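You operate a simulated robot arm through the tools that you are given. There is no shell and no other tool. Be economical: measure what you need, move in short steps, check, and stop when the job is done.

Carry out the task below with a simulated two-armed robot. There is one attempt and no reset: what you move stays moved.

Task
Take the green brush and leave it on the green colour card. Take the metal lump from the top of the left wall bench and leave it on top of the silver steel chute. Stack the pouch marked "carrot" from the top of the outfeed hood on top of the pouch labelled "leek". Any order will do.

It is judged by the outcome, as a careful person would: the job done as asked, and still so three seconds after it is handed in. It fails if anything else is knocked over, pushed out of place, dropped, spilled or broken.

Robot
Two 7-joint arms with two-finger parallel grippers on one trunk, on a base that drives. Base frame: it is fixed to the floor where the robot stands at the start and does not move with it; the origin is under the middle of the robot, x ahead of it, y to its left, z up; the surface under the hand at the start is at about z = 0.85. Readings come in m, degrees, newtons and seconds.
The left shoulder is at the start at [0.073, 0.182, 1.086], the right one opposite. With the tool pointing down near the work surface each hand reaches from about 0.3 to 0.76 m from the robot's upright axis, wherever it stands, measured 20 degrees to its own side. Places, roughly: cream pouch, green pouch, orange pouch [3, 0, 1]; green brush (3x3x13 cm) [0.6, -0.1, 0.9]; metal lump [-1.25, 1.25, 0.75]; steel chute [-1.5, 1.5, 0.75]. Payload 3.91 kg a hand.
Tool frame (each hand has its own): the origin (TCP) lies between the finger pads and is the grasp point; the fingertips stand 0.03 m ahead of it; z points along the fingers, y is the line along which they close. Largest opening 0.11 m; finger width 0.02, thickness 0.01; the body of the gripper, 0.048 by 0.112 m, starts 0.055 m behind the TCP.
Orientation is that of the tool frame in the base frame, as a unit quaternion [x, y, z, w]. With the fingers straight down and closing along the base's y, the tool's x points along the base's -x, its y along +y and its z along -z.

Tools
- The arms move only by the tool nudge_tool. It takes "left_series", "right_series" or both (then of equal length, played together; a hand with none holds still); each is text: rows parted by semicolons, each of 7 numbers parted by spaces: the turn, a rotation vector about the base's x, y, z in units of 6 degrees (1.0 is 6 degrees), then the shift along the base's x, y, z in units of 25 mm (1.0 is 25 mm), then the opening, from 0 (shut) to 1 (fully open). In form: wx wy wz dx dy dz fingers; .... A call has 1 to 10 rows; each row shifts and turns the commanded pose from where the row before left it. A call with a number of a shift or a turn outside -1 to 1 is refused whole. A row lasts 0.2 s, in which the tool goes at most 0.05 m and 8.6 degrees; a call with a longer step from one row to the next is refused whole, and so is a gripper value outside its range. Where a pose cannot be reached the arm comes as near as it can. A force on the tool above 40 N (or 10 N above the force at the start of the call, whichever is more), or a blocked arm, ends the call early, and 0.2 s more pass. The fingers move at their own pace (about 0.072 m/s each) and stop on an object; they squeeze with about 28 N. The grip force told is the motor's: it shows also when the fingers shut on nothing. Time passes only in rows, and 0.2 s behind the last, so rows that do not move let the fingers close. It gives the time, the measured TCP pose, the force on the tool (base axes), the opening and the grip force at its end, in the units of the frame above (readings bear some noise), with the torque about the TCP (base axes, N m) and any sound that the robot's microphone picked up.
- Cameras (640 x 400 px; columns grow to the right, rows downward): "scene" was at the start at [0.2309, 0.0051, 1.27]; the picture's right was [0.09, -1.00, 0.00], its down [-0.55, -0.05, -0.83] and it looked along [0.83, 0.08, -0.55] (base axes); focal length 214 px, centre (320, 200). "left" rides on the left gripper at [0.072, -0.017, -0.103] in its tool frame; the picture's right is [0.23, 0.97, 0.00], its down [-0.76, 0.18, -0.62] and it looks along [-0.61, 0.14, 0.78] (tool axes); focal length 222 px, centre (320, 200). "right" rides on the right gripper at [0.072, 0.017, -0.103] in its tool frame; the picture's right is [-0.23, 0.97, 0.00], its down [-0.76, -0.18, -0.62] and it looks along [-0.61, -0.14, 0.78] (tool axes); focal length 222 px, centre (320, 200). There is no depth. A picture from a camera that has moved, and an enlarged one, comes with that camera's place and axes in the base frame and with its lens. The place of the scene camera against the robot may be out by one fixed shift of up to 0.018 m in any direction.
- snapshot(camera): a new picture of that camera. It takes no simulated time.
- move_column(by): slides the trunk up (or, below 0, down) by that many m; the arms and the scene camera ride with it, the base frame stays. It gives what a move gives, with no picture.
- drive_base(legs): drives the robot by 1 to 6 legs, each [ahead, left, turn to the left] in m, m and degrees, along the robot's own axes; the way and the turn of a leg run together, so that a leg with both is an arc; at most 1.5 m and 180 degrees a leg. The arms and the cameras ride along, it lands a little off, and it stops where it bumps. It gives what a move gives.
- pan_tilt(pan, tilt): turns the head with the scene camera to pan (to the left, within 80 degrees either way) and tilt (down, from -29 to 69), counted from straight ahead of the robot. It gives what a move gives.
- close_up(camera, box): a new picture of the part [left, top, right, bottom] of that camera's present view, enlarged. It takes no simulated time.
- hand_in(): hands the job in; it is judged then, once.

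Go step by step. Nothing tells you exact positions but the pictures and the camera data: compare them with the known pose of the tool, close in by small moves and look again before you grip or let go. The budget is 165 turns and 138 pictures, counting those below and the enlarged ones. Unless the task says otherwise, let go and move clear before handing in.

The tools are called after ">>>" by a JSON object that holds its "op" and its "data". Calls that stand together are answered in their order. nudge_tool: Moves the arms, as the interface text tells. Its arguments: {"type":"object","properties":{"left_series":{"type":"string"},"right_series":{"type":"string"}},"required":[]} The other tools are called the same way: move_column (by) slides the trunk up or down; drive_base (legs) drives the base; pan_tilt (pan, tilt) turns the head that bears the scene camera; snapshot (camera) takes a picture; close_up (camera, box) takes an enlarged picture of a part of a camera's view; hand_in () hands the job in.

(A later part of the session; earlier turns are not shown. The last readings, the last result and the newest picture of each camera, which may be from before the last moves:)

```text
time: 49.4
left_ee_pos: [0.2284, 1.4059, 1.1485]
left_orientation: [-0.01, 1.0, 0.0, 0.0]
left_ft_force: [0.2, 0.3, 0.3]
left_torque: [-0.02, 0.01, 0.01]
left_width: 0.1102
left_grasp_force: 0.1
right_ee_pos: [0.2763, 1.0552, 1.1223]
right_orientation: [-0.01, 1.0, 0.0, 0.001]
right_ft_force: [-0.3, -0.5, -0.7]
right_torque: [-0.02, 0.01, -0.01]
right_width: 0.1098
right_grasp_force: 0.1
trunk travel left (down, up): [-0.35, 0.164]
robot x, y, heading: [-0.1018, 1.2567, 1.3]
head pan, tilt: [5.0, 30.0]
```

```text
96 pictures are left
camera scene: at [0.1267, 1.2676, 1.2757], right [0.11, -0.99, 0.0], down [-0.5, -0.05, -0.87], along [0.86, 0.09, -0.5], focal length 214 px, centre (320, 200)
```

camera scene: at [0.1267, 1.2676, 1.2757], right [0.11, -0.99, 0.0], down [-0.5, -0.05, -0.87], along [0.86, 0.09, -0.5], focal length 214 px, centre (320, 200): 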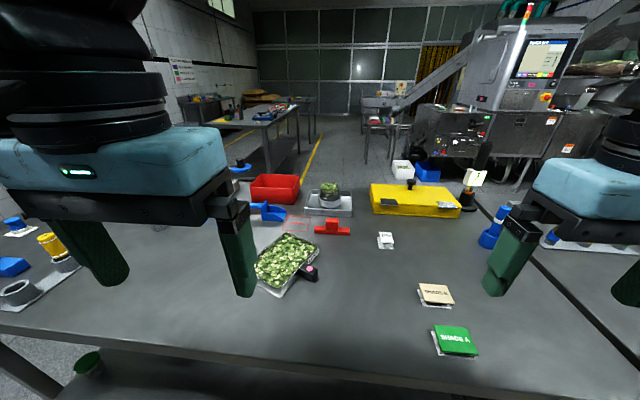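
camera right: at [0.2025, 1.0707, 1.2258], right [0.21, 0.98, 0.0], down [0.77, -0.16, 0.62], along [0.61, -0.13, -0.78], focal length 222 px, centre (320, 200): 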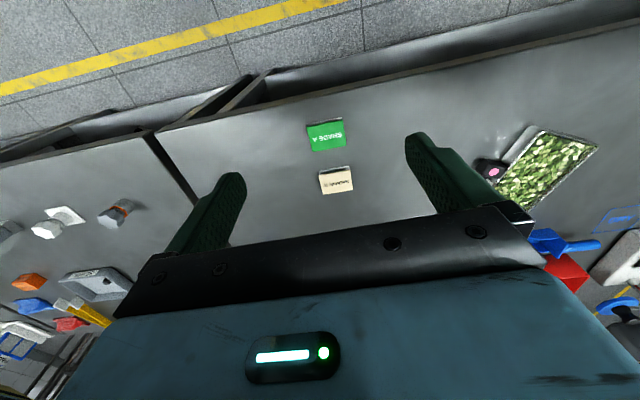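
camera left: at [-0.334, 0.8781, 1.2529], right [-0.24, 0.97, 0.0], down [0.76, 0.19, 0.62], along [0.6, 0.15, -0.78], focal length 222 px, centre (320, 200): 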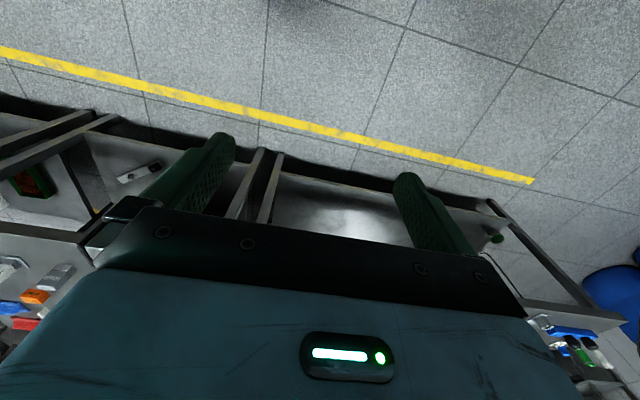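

>>> {"op": "close_up", "data": {"camera": "scene", "box": [390, 260, 510, 370]}}

>>> {"op": "close_up", "data": {"camera": "right", "box": [280, 100, 380, 210]}}

>>> {"op": "close_up", "data": {"camera": "left", "box": [0, 60, 200, 220]}}

```text
3.64 times, centred on (450, 315) of scene
camera zoom: at [0.1267, 1.2676, 1.2757], right [0.11, -0.99, 0.0], down [-0.5, -0.05, -0.87], along [0.86, 0.09, -0.5], focal length 780 px, centre (-153, -218)
```

zoom: 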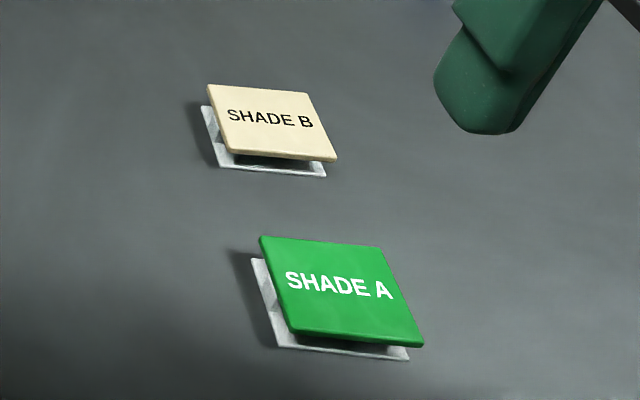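

```text
3.64 times, centred on (330, 155) of right
camera zoom: at [0.2025, 1.0707, 1.2258], right [0.21, 0.98, 0.0], down [0.77, -0.16, 0.62], along [0.61, -0.13, -0.78], focal length 808 px, centre (284, 364)
```

zoom: 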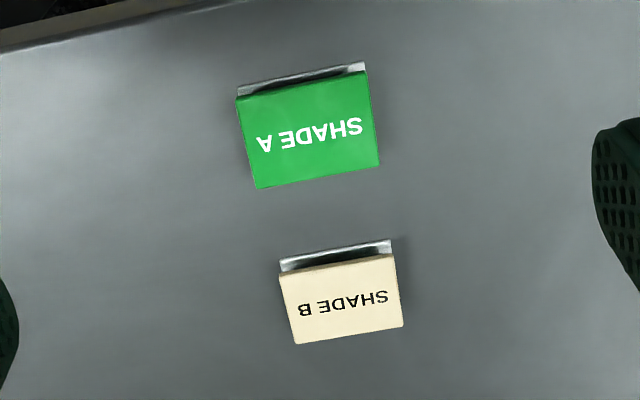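

```text
2.50 times, centred on (100, 140) of left
camera zoom: at [0.156, 1.3876, 1.2529], right [-0.25, 0.97, 0.0], down [0.76, 0.19, 0.62], along [0.6, 0.15, -0.78], focal length 555 px, centre (870, 350)
```

zoom: 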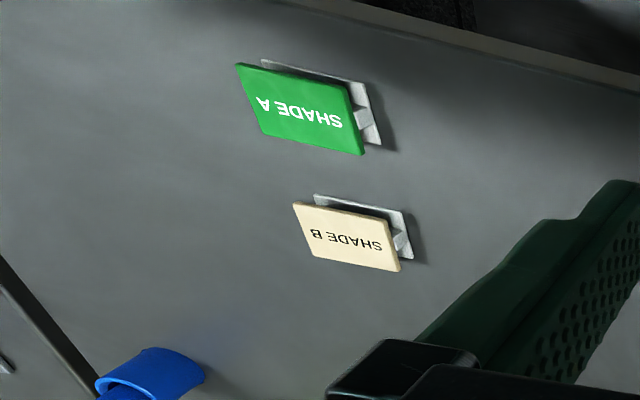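

The card is level at about (0.352, 1.051), top z≈0.867, roughly 4.5×6 cm. Now I drive back to the brush.

>>> {"op": "drive_base", "data": {"legs": [[-0.2, 0, -1.3], [0, -1.3, 0], [0.28, 0, 0]]}}

>>> {"op": "pan_tilt", "data": {"pan": -5, "tilt": 35}}

>>> {"op": "snapshot", "data": {"camera": "scene"}}

>>> {"op": "snapshot", "data": {"camera": "right"}}

```text
time: 63.6
left_ee_pos: [0.2924, 0.0934, 1.1499]
left_orientation: [0.011, 1.0, 0.001, 0.0]
left_ft_force: [0.6, -0.6, 0.1]
left_torque: [0.0, 0.02, -0.03]
left_width: 0.1099
left_grasp_force: 0.1
right_ee_pos: [0.3239, -0.257, 1.1233]
right_orientation: [0.013, 1.0, 0.001, -0.001]
right_ft_force: [0.4, -0.1, 0.6]
right_torque: [0.0, -0.02, 0.03]
right_width: 0.1099
right_grasp_force: 0.1
trunk travel left (down, up): [-0.35, 0.164]
robot x, y, heading: [-0.0476, -0.04, -1.5]
head pan, tilt: [5.0, 30.0]
```

```text
time: 64.3
left_ee_pos: [0.292, 0.0942, 1.1496]
left_orientation: [0.012, 1.0, -0.001, 0.001]
left_ft_force: [0.2, 0.5, 0.0]
left_torque: [-0.02, 0.01, 0.02]
left_width: 0.1099
left_grasp_force: 0.0
right_ee_pos: [0.3233, -0.2576, 1.1231]
right_orientation: [0.012, 1.0, 0.0, 0.0]
right_ft_force: [0.3, -0.5, 0.2]
right_torque: [-0.01, -0.01, -0.02]
right_width: 0.11
right_grasp_force: 0.1
trunk travel left (down, up): [-0.35, 0.164]
robot x, y, heading: [-0.0483, -0.0412, -1.4]
head pan, tilt: [-5.0, 35.0]
```

```text
92 pictures are left
camera scene: at [0.1815, -0.0542, 1.268], right [-0.11, -0.99, 0.0], down [-0.57, 0.06, -0.82], along [0.81, -0.09, -0.57], focal length 214 px, centre (320, 200)
```

scene: 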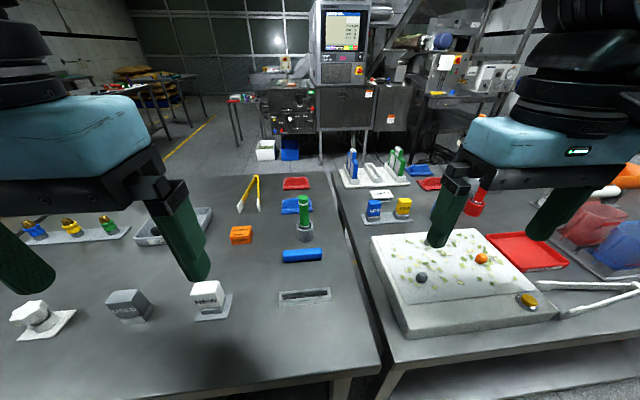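

```text
91 pictures are left
camera right: at [0.2506, -0.2394, 1.226], right [0.25, 0.97, 0.0], down [0.76, -0.2, 0.62], along [0.6, -0.16, -0.78], focal length 222 px, centre (320, 200)
```

right: 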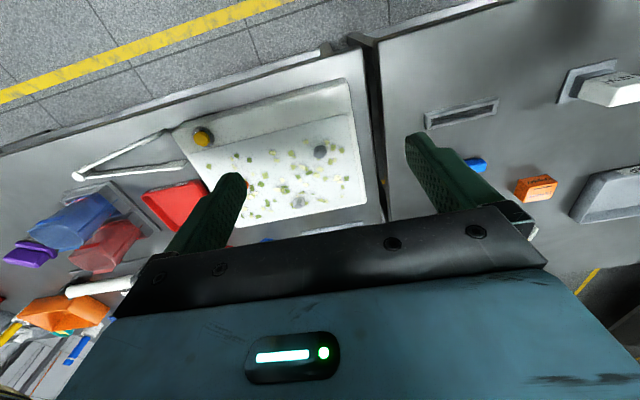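

Brush estimated at about (0.59, -0.06), top z≈0.99. I bring the open right hand in above and short of it to refine.

>>> {"op": "nudge_tool", "data": {"right_series": "0 0 0 1 1 0 1;0 0 0 1 1 0 1;0 0 0 1 1 0 1;0 0 0 1 1 0 1;0 0 0 1 1 0 1;0 0 0 1 1 0 1;0 0 0 1 1 0 1;0 0 0 1 1 0 1"}}

>>> {"op": "snapshot", "data": {"camera": "right"}}

>>> {"op": "snapshot", "data": {"camera": "scene"}}

```text
time: 66.2
left_ee_pos: [0.2916, 0.0955, 1.1489]
left_orientation: [0.012, 1.0, 0.0, 0.001]
left_ft_force: [0.1, -0.3, -0.7]
left_torque: [-0.03, -0.01, 0.03]
left_width: 0.11
left_grasp_force: 0.0
right_ee_pos: [0.523, -0.0565, 1.1217]
right_orientation: [0.012, 1.0, -0.001, 0.001]
right_ft_force: [0.7, 0.1, -0.2]
right_torque: [-0.02, 0.03, 0.01]
right_width: 0.11
right_grasp_force: 0.0
trunk travel left (down, up): [-0.35, 0.164]
robot x, y, heading: [-0.0487, -0.0386, -1.5]
head pan, tilt: [-5.0, 35.0]
```

```text
90 pictures are left
camera right: at [0.4495, -0.0376, 1.2244], right [0.25, 0.97, 0.0], down [0.76, -0.2, 0.62], along [0.6, -0.16, -0.78], focal length 222 px, centre (320, 200)
```

right: 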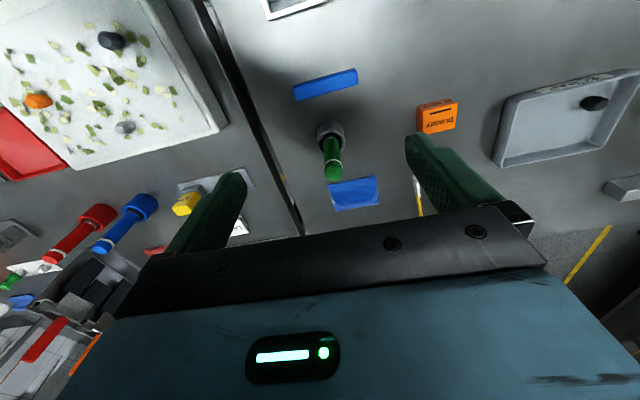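

```text
89 pictures are left
camera scene: at [0.1817, -0.053, 1.268], right [-0.11, -0.99, 0.0], down [-0.57, 0.06, -0.82], along [0.81, -0.09, -0.57], focal length 214 px, centre (320, 200)
```

scene: 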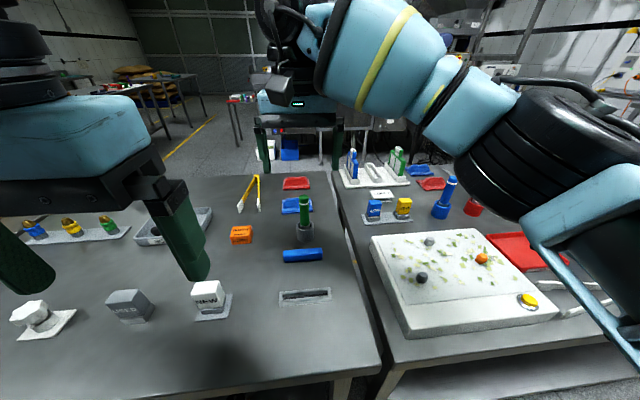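

The brush shows at (≈0.593, -0.058). I move over it at height and check alignment.

>>> {"op": "nudge_tool", "data": {"right_series": "0 0 0 1 0 0 1;0 0 0 1 0 -1 1;0 0 0 0.8 0 -1 1;0 0 0 0 0 0 1"}}

>>> {"op": "close_up", "data": {"camera": "right", "box": [200, 60, 440, 220]}}

>>> {"op": "close_up", "data": {"camera": "left", "box": [0, 100, 240, 300]}}

```text
time: 67.2
left_ee_pos: [0.2934, 0.095, 1.1506]
left_orientation: [0.012, 1.0, 0.0, 0.001]
left_ft_force: [-0.1, -0.1, 0.4]
left_torque: [0.01, 0.03, 0.01]
left_width: 0.11
left_grasp_force: 0.0
right_ee_pos: [0.5985, -0.0784, 1.0762]
right_orientation: [0.03, 1.0, 0.008, 0.001]
right_ft_force: [0.2, 1.0, -0.9]
right_torque: [-0.03, -0.03, 0.03]
right_width: 0.1103
right_grasp_force: 0.1
right hand out of reach, approached as far as the arm can: row 3
trunk travel left (down, up): [-0.35, 0.164]
robot x, y, heading: [-0.0496, -0.0387, -1.5]
head pan, tilt: [-5.0, 35.0]
```

```text
2.50 times, centred on (320, 140) of right
camera zoom: at [0.5255, -0.0594, 1.18], right [0.29, 0.96, 0.02], down [0.75, -0.23, 0.62], along [0.6, -0.17, -0.78], focal length 555 px, centre (320, 350)
```

zoom: 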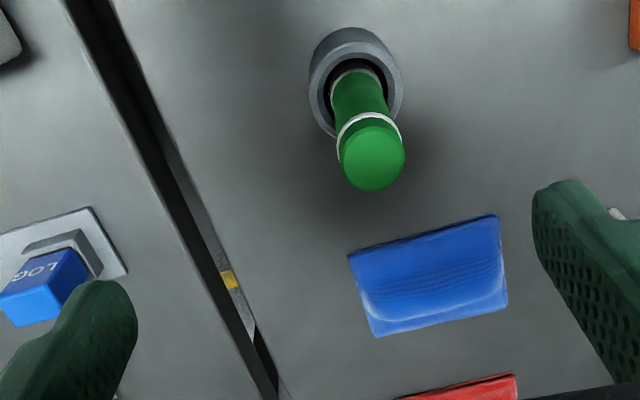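

```text
2.00 times, centred on (120, 200) of left
camera zoom: at [0.2185, 0.0799, 1.2531], right [-0.2, 0.98, 0.0], down [0.77, 0.16, 0.62], along [0.61, 0.13, -0.78], focal length 444 px, centre (720, 200)
```

zoom: 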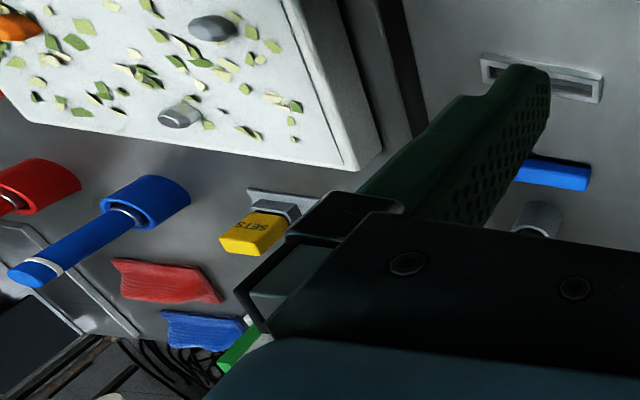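

The arm is at its reach limit across the middle; I shift the base left so the brush lies on the right arm's side.

>>> {"op": "drive_base", "data": {"legs": [[0.04, 0.17, 1.5]]}}

```text
time: 69.3
left_ee_pos: [0.3306, 0.2731, 1.1503]
left_orientation: [0.001, 1.0, 0.0, 0.001]
left_ft_force: [0.1, -0.3, 0.8]
left_torque: [0.01, 0.0, -0.01]
left_width: 0.1102
left_grasp_force: 0.0
right_ee_pos: [0.6399, 0.1075, 1.0725]
right_orientation: [0.017, 1.0, 0.004, -0.002]
right_ft_force: [0.0, 1.6, 0.1]
right_torque: [0.0, 0.02, -0.03]
right_width: 0.11
right_grasp_force: 0.1
trunk travel left (down, up): [-0.35, 0.164]
robot x, y, heading: [-0.0059, 0.1304, -0.0]
head pan, tilt: [-5.0, 35.0]
```

>>> {"op": "nudge_tool", "data": {"right_series": "0 0 0 -1 -1 0 1;0 0 0 -0.6 -1 0 1;0 0 0 0 -1 0 1;0 0 0 0 -1 0 1;0 0 0 0 -1 0 1;0 0 0 0 -1 0 1;0 0 0 0 -0.8 0 1;0 0 0 0 0 0 1"}}

>>> {"op": "close_up", "data": {"camera": "right", "box": [200, 60, 440, 220]}}

```text
time: 71.1
left_ee_pos: [0.3306, 0.2723, 1.1498]
left_orientation: [0.0, 1.0, -0.001, 0.0]
left_ft_force: [0.5, 0.6, -0.6]
left_torque: [0.01, -0.01, 0.01]
left_width: 0.1102
left_grasp_force: 0.1
right_ee_pos: [0.5991, -0.0618, 1.0709]
right_orientation: [0.018, 1.0, 0.004, -0.002]
right_ft_force: [-0.7, -0.9, 0.6]
right_torque: [-0.03, 0.02, 0.0]
right_width: 0.1098
right_grasp_force: 0.1
trunk travel left (down, up): [-0.35, 0.164]
robot x, y, heading: [-0.0063, 0.1332, -0.2]
head pan, tilt: [-5.0, 35.0]
```

```text
2.50 times, centred on (320, 140) of right
camera zoom: at [0.5273, -0.0439, 1.1744], right [0.26, 0.97, 0.01], down [0.76, -0.21, 0.62], along [0.6, -0.16, -0.79], focal length 555 px, centre (320, 350)
```

zoom: 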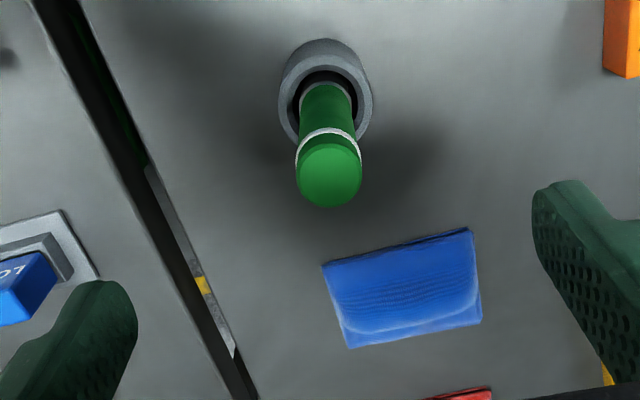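

Aligned within a few mm. I lower to z≈0.946 and close.

>>> {"op": "nudge_tool", "data": {"right_series": "0 0 0 0 0 -1 1;0 0 0 0 0.1 -1 1;0 0 0 0 0 -1 1;0 0 0 0 0 -1 1;0 0 0 0 0 -1 1;0 0 0 0 0 0 1"}}

>>> {"op": "close_up", "data": {"camera": "right", "box": [200, 60, 440, 220]}}

```text
time: 72.5
left_ee_pos: [0.3305, 0.2729, 1.1493]
left_orientation: [0.0, 1.0, 0.0, 0.001]
left_ft_force: [-0.5, -0.4, -0.3]
left_torque: [-0.03, 0.01, 0.02]
left_width: 0.1099
left_grasp_force: 0.1
right_ee_pos: [0.5998, -0.0599, 0.9473]
right_orientation: [0.017, 1.0, 0.006, -0.002]
right_ft_force: [0.1, -0.2, 0.2]
right_torque: [-0.03, -0.02, 0.01]
right_width: 0.11
right_grasp_force: 0.1
trunk travel left (down, up): [-0.35, 0.164]
robot x, y, heading: [-0.009, 0.1315, -0.2]
head pan, tilt: [-5.0, 35.0]
```

```text
2.50 times, centred on (320, 140) of right
camera zoom: at [0.5274, -0.042, 1.0506], right [0.26, 0.97, 0.01], down [0.76, -0.21, 0.62], along [0.6, -0.16, -0.79], focal length 555 px, centre (320, 350)
```

zoom: 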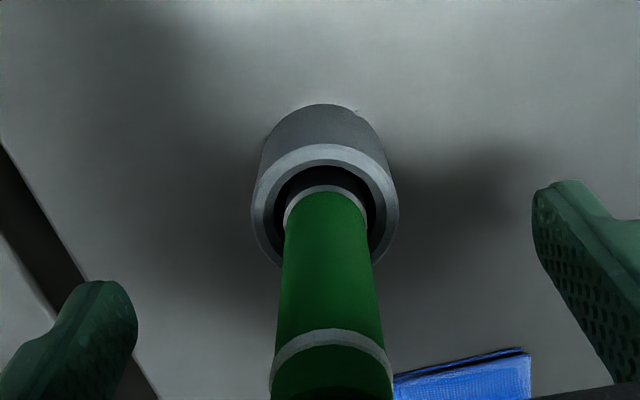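

Centred between the fingers. I close and lift.

>>> {"op": "nudge_tool", "data": {"right_series": "0 0 0 0 0 0 0;0 0 0 0 0 0 0;0 0 0 0 0 0 0;0 0 0 0 0 0 0;0 0 0 0 0 0 0"}}

>>> {"op": "nudge_tool", "data": {"right_series": "0 0 0 0 0 1 0;0 0 0 0 0 1 0;0 0 0 0 0 1 0;0 0 0 0 0 1 0;0 0 0 0 0 1 0;0 0 0 0 0 1 0;0 0 0 0 0 1 0;0 0 0 0 0 0 0"}}

>>> {"op": "snapshot", "data": {"camera": "scene"}}

>>> {"op": "snapshot", "data": {"camera": "right"}}

```text
time: 73.7
left_ee_pos: [0.3301, 0.2732, 1.1495]
left_orientation: [0.0, 1.0, 0.0, 0.001]
left_ft_force: [-0.3, 0.8, -0.4]
left_torque: [0.0, 0.0, -0.04]
left_width: 0.11
left_grasp_force: 0.0
right_ee_pos: [0.6, -0.0592, 0.9473]
right_orientation: [0.017, 1.0, 0.004, -0.002]
right_ft_force: [0.3, -0.5, 0.6]
right_torque: [0.01, 0.0, 0.01]
right_width: 0.0221
right_grasp_force: 27.5
trunk travel left (down, up): [-0.35, 0.164]
robot x, y, heading: [-0.0059, 0.1315, -0.1]
head pan, tilt: [-5.0, 35.0]
```

```text
time: 75.5
left_ee_pos: [0.3311, 0.2719, 1.1496]
left_orientation: [0.0, 1.0, 0.0, -0.001]
left_ft_force: [-0.6, 0.4, -0.3]
left_torque: [0.01, -0.02, 0.01]
left_width: 0.11
left_grasp_force: 0.0
right_ee_pos: [0.6007, -0.061, 1.1218]
right_orientation: [0.017, 1.0, 0.005, -0.002]
right_ft_force: [-0.3, 0.0, -0.8]
right_torque: [0.01, 0.02, 0.02]
right_width: 0.0225
right_grasp_force: 27.9
trunk travel left (down, up): [-0.35, 0.164]
robot x, y, heading: [-0.0083, 0.1305, -0.3]
head pan, tilt: [-5.0, 35.0]
```

```text
84 pictures are left
camera scene: at [0.2238, 0.1206, 1.2679], right [-0.09, -1.0, 0.0], down [-0.57, 0.05, -0.82], along [0.82, -0.07, -0.57], focal length 214 px, centre (320, 200)
```

scene: 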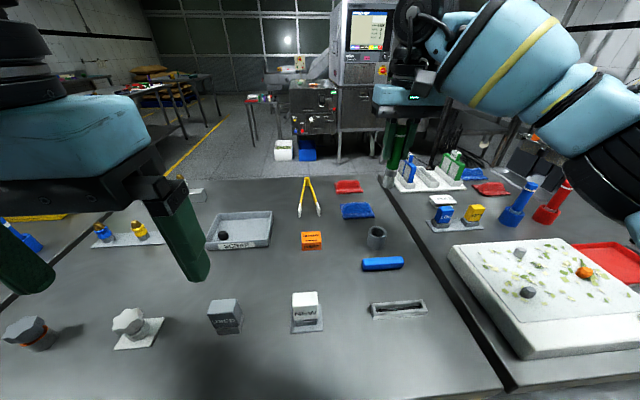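

```text
83 pictures are left
camera right: at [0.5293, -0.0425, 1.2248], right [0.26, 0.97, 0.01], down [0.76, -0.21, 0.62], along [0.6, -0.16, -0.79], focal length 222 px, centre (320, 200)
```

right: 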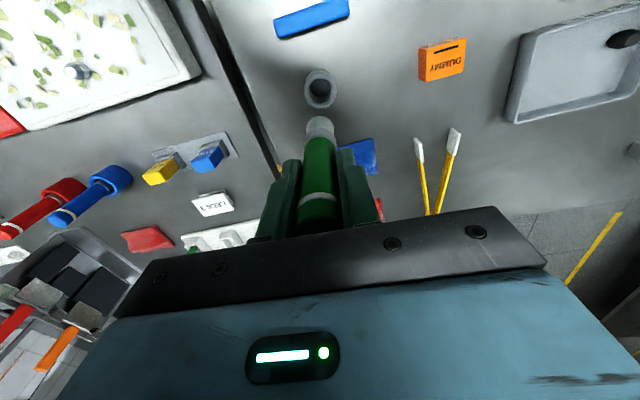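

Lifted (22 mm thick). I zoom on the brush's lower end.

>>> {"op": "close_up", "data": {"camera": "scene", "box": [360, 90, 440, 200]}}

>>> {"op": "close_up", "data": {"camera": "right", "box": [250, 90, 390, 240]}}

```text
3.64 times, centred on (400, 145) of scene
camera zoom: at [0.2238, 0.1206, 1.2679], right [-0.09, -1.0, 0.0], down [-0.57, 0.05, -0.82], along [0.82, -0.07, -0.57], focal length 780 px, centre (29, 400)
```

zoom: 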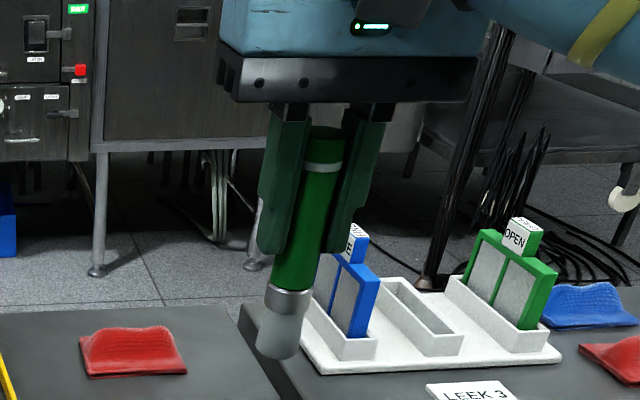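

```text
2.67 times, centred on (320, 165) of right
camera zoom: at [0.5293, -0.0425, 1.2248], right [0.26, 0.97, 0.01], down [0.76, -0.21, 0.62], along [0.6, -0.16, -0.79], focal length 592 px, centre (320, 293)
```

zoom: 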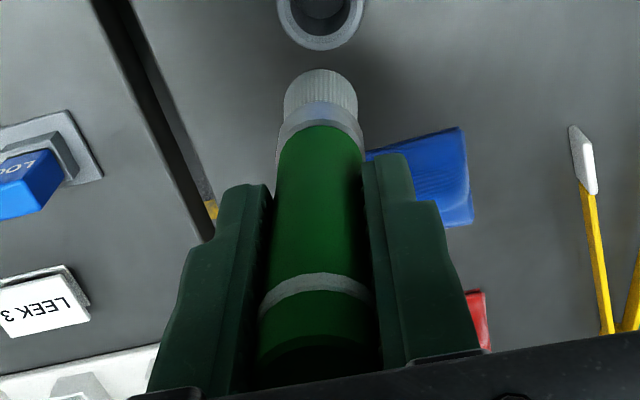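

The brush ends in flat-looking bristles, so I'll stand it upright on the card. I drive back and left so the right hand arrives above the card.

>>> {"op": "drive_base", "data": {"legs": [[-0.27, 0, 0.2], [0, 1.1, 0]]}}

>>> {"op": "snapshot", "data": {"camera": "right"}}

>>> {"op": "snapshot", "data": {"camera": "scene"}}

```text
time: 87.1
left_ee_pos: [0.0558, 1.39, 1.1498]
left_orientation: [-0.001, 1.0, 0.0, 0.001]
left_ft_force: [-1.4, 0.1, -0.1]
left_torque: [-0.05, 0.0, 0.03]
left_width: 0.1097
left_grasp_force: 0.1
right_ee_pos: [0.3291, 1.057, 1.1219]
right_orientation: [0.017, 1.0, 0.005, -0.002]
right_ft_force: [-0.7, -0.4, -0.5]
right_torque: [0.02, -0.04, -0.01]
right_width: 0.0225
right_grasp_force: 28.0
trunk travel left (down, up): [-0.35, 0.164]
robot x, y, heading: [-0.2823, 1.2484, 0.3]
head pan, tilt: [-5.0, 35.0]
```

```text
80 pictures are left
camera right: at [0.2555, 1.0759, 1.2248], right [0.26, 0.97, 0.01], down [0.76, -0.21, 0.62], along [0.6, -0.16, -0.79], focal length 222 px, centre (320, 200)
```

right: 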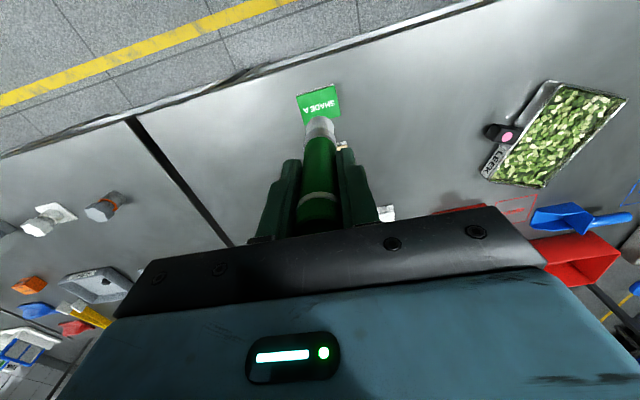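

```text
79 pictures are left
camera scene: at [-0.0502, 1.2388, 1.268], right [-0.09, -1.0, 0.0], down [-0.57, 0.05, -0.82], along [0.82, -0.07, -0.57], focal length 214 px, centre (320, 200)
```

scene: 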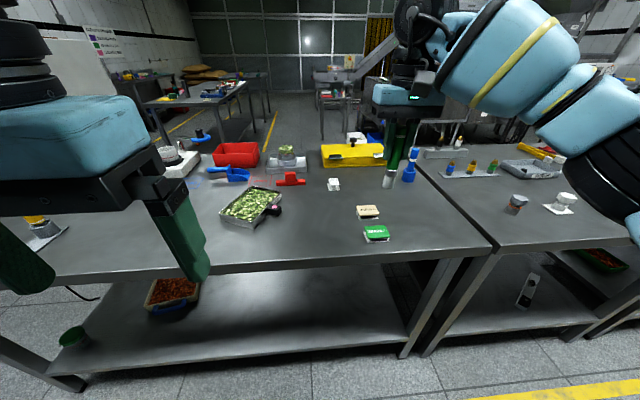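

Card confirmed near (0.349, 1.052). I correct and lower to just above it.

>>> {"op": "nudge_tool", "data": {"right_series": "0 0 0 0.8 -0.2 0 0;0 0 0 0 0 -1 0;0 0 0 0 0 -1 0;0 0 0 0 0 -1 0;0 0 0 0 0 -1 0;0 0 0 0 0 -1 0;0 0 0 0 0 -0.3 0;0 0 0 0 0 0 0"}}

>>> {"op": "close_up", "data": {"camera": "right", "box": [240, 60, 400, 190]}}

>>> {"op": "close_up", "data": {"camera": "scene", "box": [320, 150, 460, 260]}}

>>> {"op": "close_up", "data": {"camera": "left", "box": [0, 100, 200, 300]}}

```text
time: 88.9
left_ee_pos: [0.0583, 1.3899, 1.1508]
left_orientation: [0.0, 1.0, 0.0, 0.002]
left_ft_force: [-0.2, -1.1, -0.2]
left_torque: [0.03, 0.03, -0.01]
left_width: 0.1102
left_grasp_force: 0.0
right_ee_pos: [0.3471, 1.0517, 0.9886]
right_orientation: [0.017, 1.0, 0.004, -0.002]
right_ft_force: [0.4, -0.2, -0.2]
right_torque: [0.02, 0.0, 0.01]
right_width: 0.0224
right_grasp_force: 28.0
trunk travel left (down, up): [-0.35, 0.164]
robot x, y, heading: [-0.2785, 1.247, 0.1]
head pan, tilt: [-5.0, 35.0]
```

```text
3.08 times, centred on (320, 125) of right
camera zoom: at [0.2753, 1.0708, 1.0917], right [0.26, 0.97, 0.01], down [0.76, -0.21, 0.62], along [0.6, -0.15, -0.79], focal length 684 px, centre (320, 431)
```

zoom: 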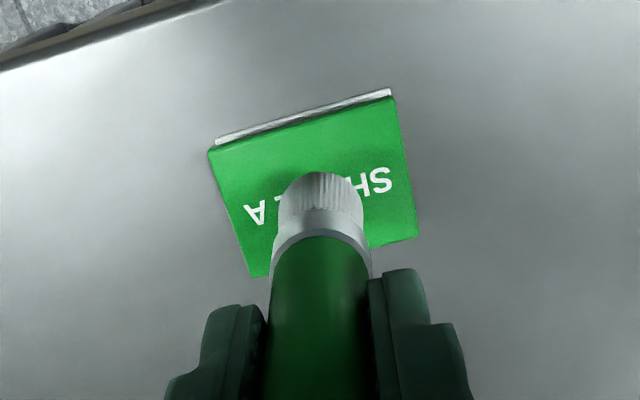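

```text
3.64 times, centred on (390, 205) of scene
camera zoom: at [-0.0501, 1.2388, 1.268], right [-0.09, -1.0, 0.0], down [-0.57, 0.05, -0.82], along [0.82, -0.07, -0.57], focal length 780 px, centre (66, 182)
```

zoom: 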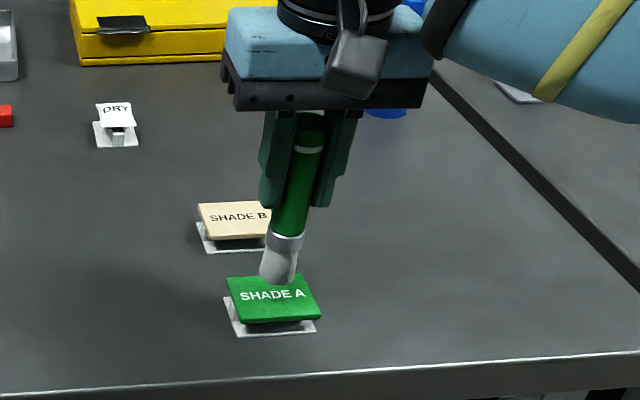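

```text
2.00 times, centred on (100, 200) of left
camera zoom: at [-0.0163, 1.3736, 1.253], right [-0.23, 0.97, 0.0], down [0.76, 0.18, 0.62], along [0.61, 0.14, -0.78], focal length 444 px, centre (760, 200)
```

zoom: 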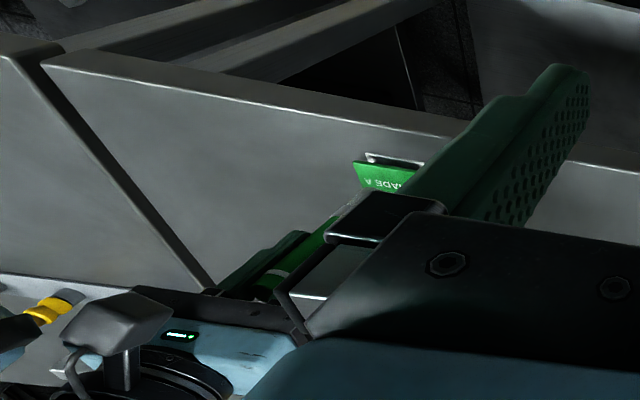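

Before standing it I want to see whether the bristle end is flat, so I raise the brush to camera height for a side view.

>>> {"op": "nudge_tool", "data": {"right_series": "0 0 0 0 0 1 0;0 0 0 0 0 1 0;0 0 0 0 0 1 0;0 0 0 0 0 1 0;0 0 0 0 0 1 0;0 0 0 0 0 1 0;0 0 0 0 0 1 0;0 0 0 0 0 1 0;0 0 0 0 0 1 0;0 0 0 0 0 1 0"}}

>>> {"op": "nudge_tool", "data": {"right_series": "0 0 0 0 0 1 0;0 0 0 0 0 1 0;0 0 0 0 0 1 0;0 0 0 0 0 1 0;0 0 0 0 0 1 0;0 0 0 0 0 0 0"}}

>>> {"op": "pan_tilt", "data": {"pan": -10, "tilt": 5}}

>>> {"op": "snapshot", "data": {"camera": "scene"}}

```text
time: 91.1
left_ee_pos: [0.0572, 1.3897, 1.1507]
left_orientation: [0.001, 1.0, 0.001, 0.001]
left_ft_force: [-0.2, -0.2, -0.5]
left_torque: [0.03, -0.03, 0.0]
left_width: 0.11
left_grasp_force: 0.2
right_ee_pos: [0.342, 1.0531, 1.2205]
right_orientation: [0.015, 1.0, 0.005, -0.007]
right_ft_force: [0.7, -0.7, -0.4]
right_torque: [0.03, 0.03, -0.01]
right_width: 0.0228
right_grasp_force: 28.2
right hand out of reach, approached as far as the arm can: row 10
trunk travel left (down, up): [-0.35, 0.164]
robot x, y, heading: [-0.2864, 1.2512, -0.1]
head pan, tilt: [-5.0, 35.0]
```

```text
time: 92.5
left_ee_pos: [0.0578, 1.3905, 1.1503]
left_orientation: [0.0, 1.0, 0.0, 0.001]
left_ft_force: [-0.2, 0.1, -1.3]
left_torque: [0.0, 0.01, 0.0]
left_width: 0.1101
left_grasp_force: 0.1
right_ee_pos: [0.2934, 1.0494, 1.2844]
right_orientation: [0.018, 1.0, 0.004, -0.002]
right_ft_force: [-0.7, -0.2, -0.2]
right_torque: [-0.02, 0.01, 0.01]
right_width: 0.0227
right_grasp_force: 27.9
right hand out of reach, approached as far as the arm can: row 1, 2, 3, 4, 5
trunk travel left (down, up): [-0.35, 0.164]
robot x, y, heading: [-0.2777, 1.2495, -0.0]
head pan, tilt: [-5.0, 35.0]
```

```text
time: 93.4
left_ee_pos: [0.0563, 1.391, 1.149]
left_orientation: [0.0, 1.0, 0.001, 0.001]
left_ft_force: [0.0, -0.3, 0.4]
left_torque: [0.04, 0.0, 0.0]
left_width: 0.11
left_grasp_force: 0.0
right_ee_pos: [0.2929, 1.0491, 1.2859]
right_orientation: [0.018, 1.0, 0.004, -0.002]
right_ft_force: [0.2, -0.9, 0.1]
right_torque: [0.02, 0.03, 0.02]
right_width: 0.0227
right_grasp_force: 27.9
trunk travel left (down, up): [-0.35, 0.164]
robot x, y, heading: [-0.277, 1.2512, 0.1]
head pan, tilt: [-10.0, 5.0]
```

```text
75 pictures are left
camera scene: at [-0.0474, 1.2305, 1.3161], right [-0.17, -0.98, 0.0], down [-0.09, 0.02, -1.0], along [0.98, -0.17, -0.09], focal length 214 px, centre (320, 200)
```

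scene: 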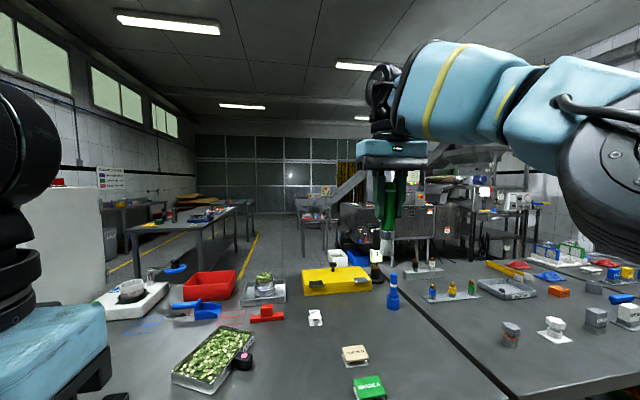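

>>> {"op": "close_up", "data": {"camera": "scene", "box": [355, 190, 425, 270]}}

>>> {"op": "close_up", "data": {"camera": "scene", "box": [325, 335, 405, 400]}}

```text
5.00 times, centred on (390, 230) of scene
camera zoom: at [-0.0474, 1.2305, 1.3161], right [-0.17, -0.98, 0.0], down [-0.09, 0.02, -1.0], along [0.98, -0.17, -0.09], focal length 1072 px, centre (-30, 50)
```

zoom: 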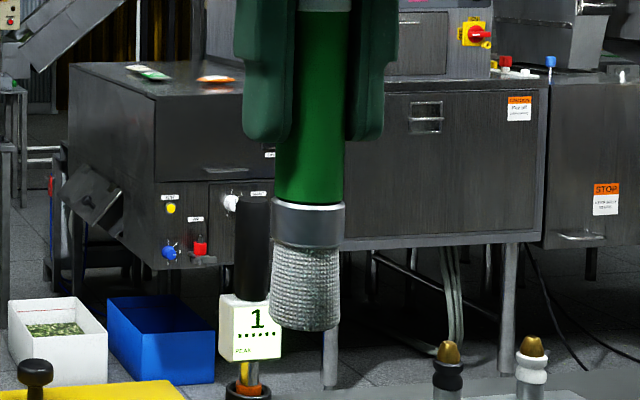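

```text
6.15 times, centred on (365, 368) of scene
camera zoom: at [-0.0474, 1.2305, 1.3161], right [-0.17, -0.98, 0.0], down [-0.09, 0.02, -1.0], along [0.98, -0.17, -0.09], focal length 1320 px, centre (43, -831)
```

zoom: 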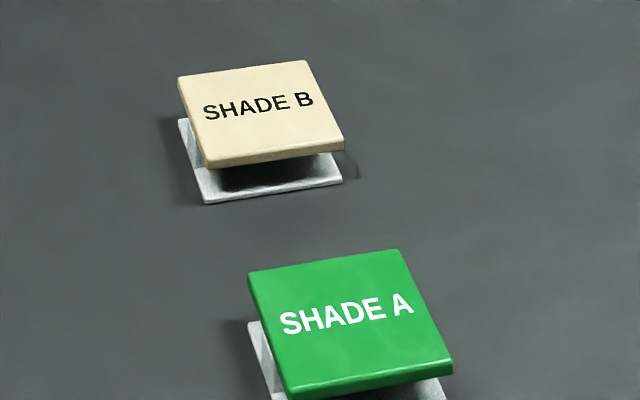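

The bristle end is flat, so standing works. I return over the card.

>>> {"op": "nudge_tool", "data": {"right_series": "0 0 0 0 0 -1 0;0 0 0 0 0 -1 0;0 0 0 0 0 -1 0;0 0 0 0 0 -1 0;0 0 0 0 0 -1 0;0 0 0 0 0 -1 0;0 0 0 0 0 -1 0;0 0 0 0 0 -1 0;0 0 0 0 0 -1 0;0 0 0 0 0 0 0"}}

>>> {"op": "pan_tilt", "data": {"pan": -5, "tilt": 35}}

```text
time: 95.6
left_ee_pos: [0.0559, 1.3906, 1.1502]
left_orientation: [0.0, 1.0, -0.001, 0.0]
left_ft_force: [-0.7, 0.5, -0.3]
left_torque: [0.01, -0.01, 0.0]
left_width: 0.1097
left_grasp_force: 0.1
right_ee_pos: [0.2902, 1.0494, 1.0575]
right_orientation: [0.017, 1.0, 0.004, -0.002]
right_ft_force: [-0.2, -0.2, 0.2]
right_torque: [0.01, -0.03, 0.02]
right_width: 0.0227
right_grasp_force: 28.5
trunk travel left (down, up): [-0.35, 0.164]
robot x, y, heading: [-0.282, 1.2449, 0.0]
head pan, tilt: [-10.0, 5.0]
```

```text
time: 96.6
left_ee_pos: [0.0563, 1.3905, 1.1501]
left_orientation: [0.0, 1.0, 0.0, 0.001]
left_ft_force: [-0.3, 0.3, -0.1]
left_torque: [0.0, -0.01, 0.0]
left_width: 0.1097
left_grasp_force: 0.1
right_ee_pos: [0.2921, 1.0479, 1.0588]
right_orientation: [0.017, 1.0, 0.004, -0.002]
right_ft_force: [-0.3, -0.1, -0.3]
right_torque: [-0.01, 0.0, 0.01]
right_width: 0.0224
right_grasp_force: 28.4
trunk travel left (down, up): [-0.35, 0.164]
robot x, y, heading: [-0.2802, 1.2468, 0.3]
head pan, tilt: [-5.0, 35.0]
```

>>> {"op": "nudge_tool", "data": {"right_series": "-0.15 0 0 1 0.1 0 0;0 0 0 1 0 0 0;0 0 0 0.3 0 -1 0;0 0 0 0 0 -1 0;0 0 0 0 0 -1 0;0 0 0 0 0 -0.4 0;0 0 0 0 0 0 0"}}

>>> {"op": "close_up", "data": {"camera": "right", "box": [240, 60, 400, 190]}}

>>> {"op": "close_up", "data": {"camera": "scene", "box": [340, 150, 440, 260]}}

```text
time: 98.2
left_ee_pos: [0.0575, 1.3911, 1.1493]
left_orientation: [0.0, 1.0, 0.0, 0.002]
left_ft_force: [-1.3, -0.5, -0.5]
left_torque: [0.0, 0.01, 0.0]
left_width: 0.1101
left_grasp_force: 0.1
right_ee_pos: [0.3496, 1.0518, 0.974]
right_orientation: [0.017, 1.0, -0.004, -0.002]
right_ft_force: [-0.3, -0.3, -0.2]
right_torque: [0.01, -0.04, 0.03]
right_width: 0.0224
right_grasp_force: 28.7
trunk travel left (down, up): [-0.35, 0.164]
robot x, y, heading: [-0.2804, 1.2467, 0.3]
head pan, tilt: [-5.0, 35.0]
```

```text
3.08 times, centred on (320, 125) of right
camera zoom: at [0.2776, 1.071, 1.0767], right [0.26, 0.97, -0.01], down [0.76, -0.2, 0.62], along [0.6, -0.17, -0.78], focal length 684 px, centre (320, 431)
```

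zoom: 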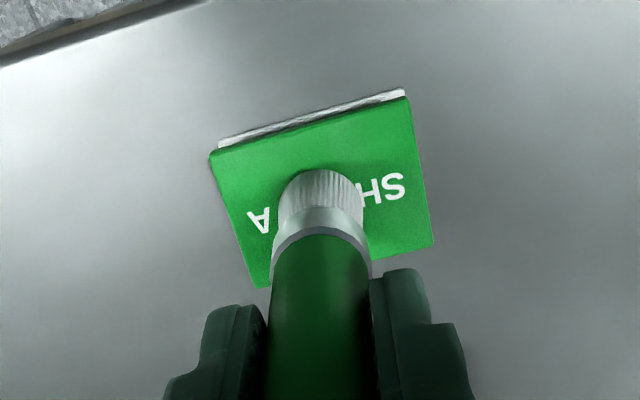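

```text
3.64 times, centred on (390, 205) of scene
camera zoom: at [-0.0502, 1.2388, 1.268], right [-0.09, -1.0, 0.0], down [-0.57, 0.05, -0.82], along [0.82, -0.07, -0.57], focal length 780 px, centre (66, 182)
```

zoom: 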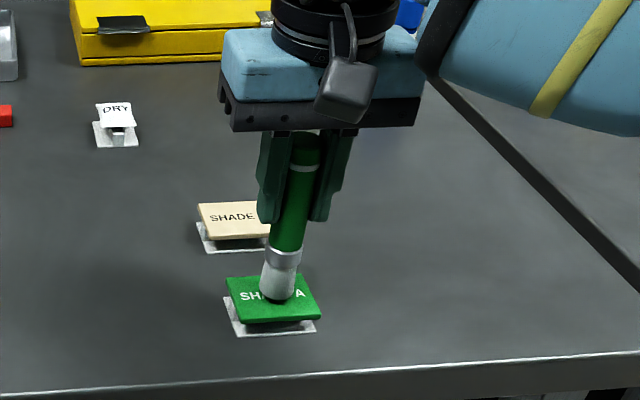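

Well centred over the card. I lower gently in small steps watching the force.

>>> {"op": "nudge_tool", "data": {"right_series": "0 0 0 0 0 -0.2 0;0 0 0 0 0 -0.2 0;0 0 0 0 0 -0.1 0;0 0 0 0 0 0 0"}}

>>> {"op": "nudge_tool", "data": {"right_series": "0 0 0 0 0 -0.1 0;0 0 0 0 0 -0.1 0;0 0 0 0 0 0 0"}}

>>> {"op": "close_up", "data": {"camera": "scene", "box": [340, 170, 420, 260]}}

```text
time: 99.2
left_ee_pos: [0.0547, 1.3902, 1.1513]
left_orientation: [0.001, 1.0, 0.0, 0.002]
left_ft_force: [-1.2, -0.2, 0.2]
left_torque: [-0.01, 0.01, 0.0]
left_width: 0.1099
left_grasp_force: 0.0
right_ee_pos: [0.3482, 1.052, 0.9673]
right_orientation: [0.017, 1.0, -0.001, 0.004]
right_ft_force: [2.4, -3.5, 37.7]
right_torque: [-0.27, -0.28, -0.03]
right_width: 0.0227
right_grasp_force: 28.3
trunk travel left (down, up): [-0.35, 0.164]
robot x, y, heading: [-0.2782, 1.2518, 0.2]
head pan, tilt: [-5.0, 35.0]
```

```text
time: 99.8
left_ee_pos: [0.0546, 1.3906, 1.1499]
left_orientation: [0.0, 1.0, 0.001, 0.001]
left_ft_force: [-0.3, 0.2, 0.1]
left_torque: [0.01, 0.05, 0.02]
left_width: 0.1099
left_grasp_force: 0.0
right_ee_pos: [0.3491, 1.0528, 0.9668]
right_orientation: [0.017, 1.0, -0.001, 0.004]
right_ft_force: [-9.2, -0.8, 17.9]
right_torque: [-0.05, 0.81, 0.0]
right_width: 0.0226
right_grasp_force: 27.9
trunk travel left (down, up): [-0.35, 0.164]
robot x, y, heading: [-0.2805, 1.2463, 0.3]
head pan, tilt: [-5.0, 35.0]
stopped in row 2 (right hand): the force on the tool passed its limit at 48 N (the readings are from after the stop); the commanded pose is now the measured one
```

```text
4.44 times, centred on (380, 215) of scene
camera zoom: at [-0.0516, 1.2388, 1.2679], right [-0.09, -1.0, 0.0], down [-0.57, 0.05, -0.82], along [0.82, -0.07, -0.57], focal length 953 px, centre (53, 133)
```

zoom: 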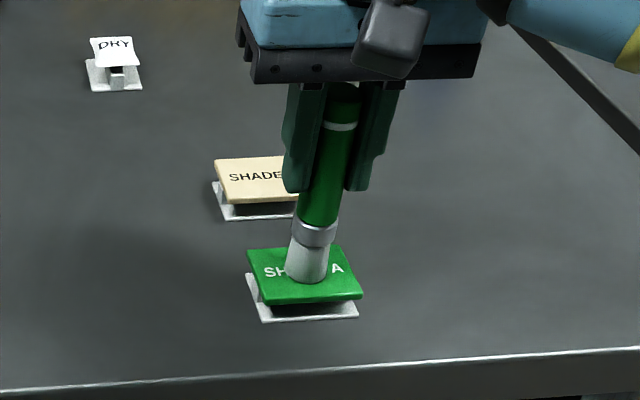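

Contact made. I relieve the pressure by 1 mm and then open slightly.

>>> {"op": "nudge_tool", "data": {"right_series": "0 0 0 0 0 0.04 0;0 0 0 0 0 0 0"}}

```text
time: 100.4
left_ee_pos: [0.0549, 1.3898, 1.1508]
left_orientation: [0.0, 1.0, 0.0, 0.002]
left_ft_force: [-0.1, -0.3, -0.1]
left_torque: [0.06, -0.01, -0.02]
left_width: 0.11
left_grasp_force: 0.1
right_ee_pos: [0.3514, 1.0529, 0.9668]
right_orientation: [0.017, 1.0, 0.0, 0.005]
right_ft_force: [0.2, 0.3, 18.2]
right_torque: [-0.02, 0.06, -0.03]
right_width: 0.0227
right_grasp_force: 28.0
trunk travel left (down, up): [-0.35, 0.164]
robot x, y, heading: [-0.2811, 1.2528, -0.0]
head pan, tilt: [-5.0, 35.0]
```

>>> {"op": "nudge_tool", "data": {"right_series": "0 0 0 0 0 0.05 0;0 0 0 0 0 0 0.3;0 0 0 0 0 0 0.3;0 0 0 0 0 0 0.3"}}

>>> {"op": "close_up", "data": {"camera": "scene", "box": [340, 170, 420, 260]}}

>>> {"op": "close_up", "data": {"camera": "right", "box": [240, 60, 400, 190]}}

```text
time: 101.4
left_ee_pos: [0.0573, 1.3915, 1.1493]
left_orientation: [0.0, 1.0, 0.0, 0.001]
left_ft_force: [0.2, 0.6, 0.0]
left_torque: [-0.02, -0.03, 0.04]
left_width: 0.1099
left_grasp_force: 0.0
right_ee_pos: [0.3505, 1.0519, 0.9672]
right_orientation: [0.017, 1.0, 0.0, 0.003]
right_ft_force: [0.1, -0.2, 0.5]
right_torque: [-0.02, -0.01, 0.0]
right_width: 0.0328
right_grasp_force: 0.1
trunk travel left (down, up): [-0.35, 0.164]
robot x, y, heading: [-0.2783, 1.2517, -0.1]
head pan, tilt: [-5.0, 35.0]
```

```text
4.44 times, centred on (380, 215) of scene
camera zoom: at [-0.0502, 1.2387, 1.2679], right [-0.09, -1.0, 0.0], down [-0.57, 0.05, -0.82], along [0.82, -0.07, -0.57], focal length 953 px, centre (53, 133)
```

zoom: 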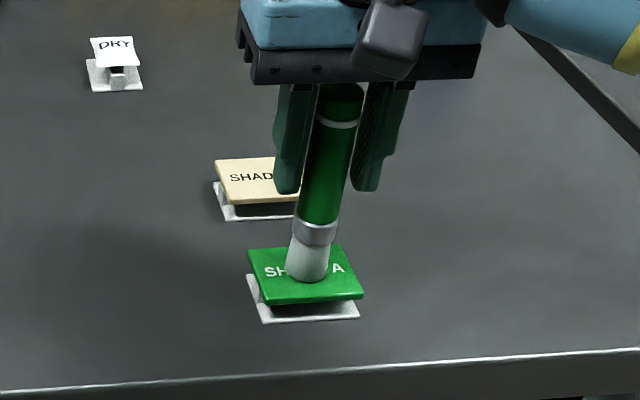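

```text
3.08 times, centred on (320, 125) of right
camera zoom: at [0.2778, 1.0716, 1.0684], right [0.26, 0.97, 0.0], down [0.75, -0.2, 0.63], along [0.61, -0.16, -0.78], focal length 684 px, centre (320, 431)
```

zoom: 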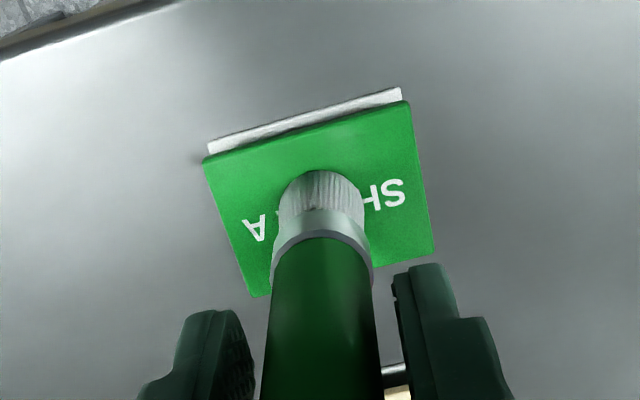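

It stands freely. I open fully and rise straight up.

>>> {"op": "nudge_tool", "data": {"right_series": "0 0 0 0 0 0 0.6;0 0 0 0 0 0 0.8;0 0 0 0 0 0 0.8;0 0 0 0 0 1 0.8;0 0 0 0 0 1 0.8;0 0 0 0 0 1 0.8;0 0 0 0 0 1 0.8;0 0 0 0 0 1 0.8;0 0 0 0 0 1 0.8;0 0 0 0 0 0 0.8"}}

>>> {"op": "close_up", "data": {"camera": "scene", "box": [320, 150, 460, 260]}}

```text
time: 103.6
left_ee_pos: [0.058, 1.39, 1.1502]
left_orientation: [0.0, 1.0, 0.0, 0.001]
left_ft_force: [-0.9, 0.4, -0.4]
left_torque: [0.02, -0.03, 0.01]
left_width: 0.11
left_grasp_force: 0.1
right_ee_pos: [0.3518, 1.0516, 1.1152]
right_orientation: [0.018, 1.0, -0.001, 0.003]
right_ft_force: [0.3, 0.2, -0.7]
right_torque: [0.03, 0.01, 0.02]
right_width: 0.088
right_grasp_force: 0.1
trunk travel left (down, up): [-0.35, 0.164]
robot x, y, heading: [-0.2831, 1.2534, 0.1]
head pan, tilt: [-5.0, 35.0]
```

```text
3.64 times, centred on (390, 205) of scene
camera zoom: at [-0.05, 1.2385, 1.2679], right [-0.09, -1.0, 0.0], down [-0.57, 0.05, -0.82], along [0.82, -0.07, -0.57], focal length 780 px, centre (66, 182)
```

zoom: 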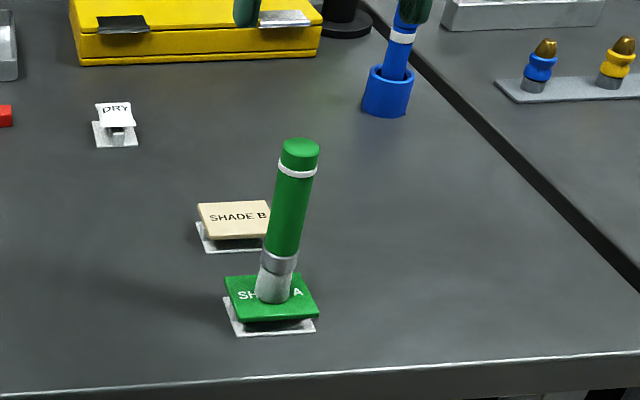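

The brush stands well on the card. Next I back off and turn to the left wall bench for the lump.

>>> {"op": "drive_base", "data": {"legs": [[-0.37, 0, 0], [0, 0, 179.9], [0, -0.12, 0]]}}

>>> {"op": "pan_tilt", "data": {"pan": -5, "tilt": 38}}

>>> {"op": "snapshot", "data": {"camera": "scene"}}

>>> {"op": "snapshot", "data": {"camera": "right"}}

```text
time: 114.5
left_ee_pos: [-0.9864, 1.2391, 1.1505]
left_orientation: [1.0, -0.016, -0.001, 0.0]
left_ft_force: [0.9, -0.1, 0.8]
left_torque: [0.0, 0.01, -0.01]
left_width: 0.1098
left_grasp_force: 0.1
right_ee_pos: [-1.2708, 1.5872, 1.1159]
right_orientation: [0.999, -0.035, -0.004, -0.001]
right_ft_force: [-0.1, 0.9, 0.3]
right_torque: [0.03, 0.01, 0.01]
right_width: 0.0877
right_grasp_force: 0.0
trunk travel left (down, up): [-0.35, 0.164]
robot x, y, heading: [-0.6422, 1.3671, 178.2]
head pan, tilt: [-5.0, 35.0]
```

```text
time: 115.1
left_ee_pos: [-0.9866, 1.2371, 1.1502]
left_orientation: [1.0, -0.016, -0.001, 0.001]
left_ft_force: [0.6, 1.2, -0.5]
left_torque: [0.01, 0.02, -0.02]
left_width: 0.1099
left_grasp_force: 0.0
right_ee_pos: [-1.2706, 1.5858, 1.1168]
right_orientation: [0.999, -0.034, -0.004, 0.0]
right_ft_force: [1.2, 0.5, -0.1]
right_torque: [-0.02, -0.02, 0.0]
right_width: 0.0882
right_grasp_force: 0.1
trunk travel left (down, up): [-0.35, 0.164]
robot x, y, heading: [-0.6422, 1.3691, 178.2]
head pan, tilt: [-5.0, 38.0]
```

```text
66 pictures are left
camera scene: at [-0.8522, 1.3798, 1.2634], right [0.12, 0.99, 0.0], down [0.61, -0.07, -0.79], along [-0.78, 0.09, -0.62], focal length 214 px, centre (320, 200)
```

scene: 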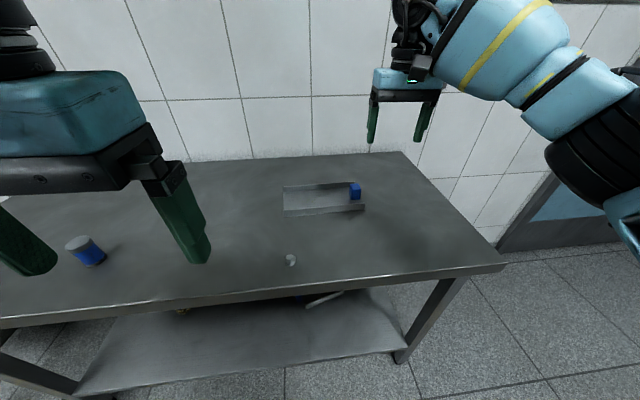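

```text
65 pictures are left
camera right: at [-1.2002, 1.5644, 1.2183], right [-0.29, -0.96, 0.0], down [-0.74, 0.23, 0.63], along [-0.6, 0.18, -0.78], focal length 222 px, centre (320, 200)
```

right: 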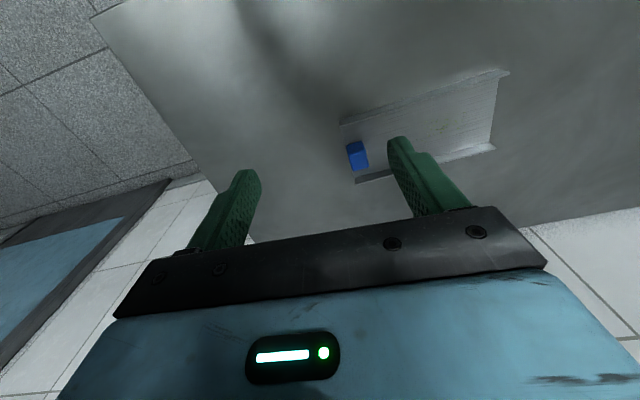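

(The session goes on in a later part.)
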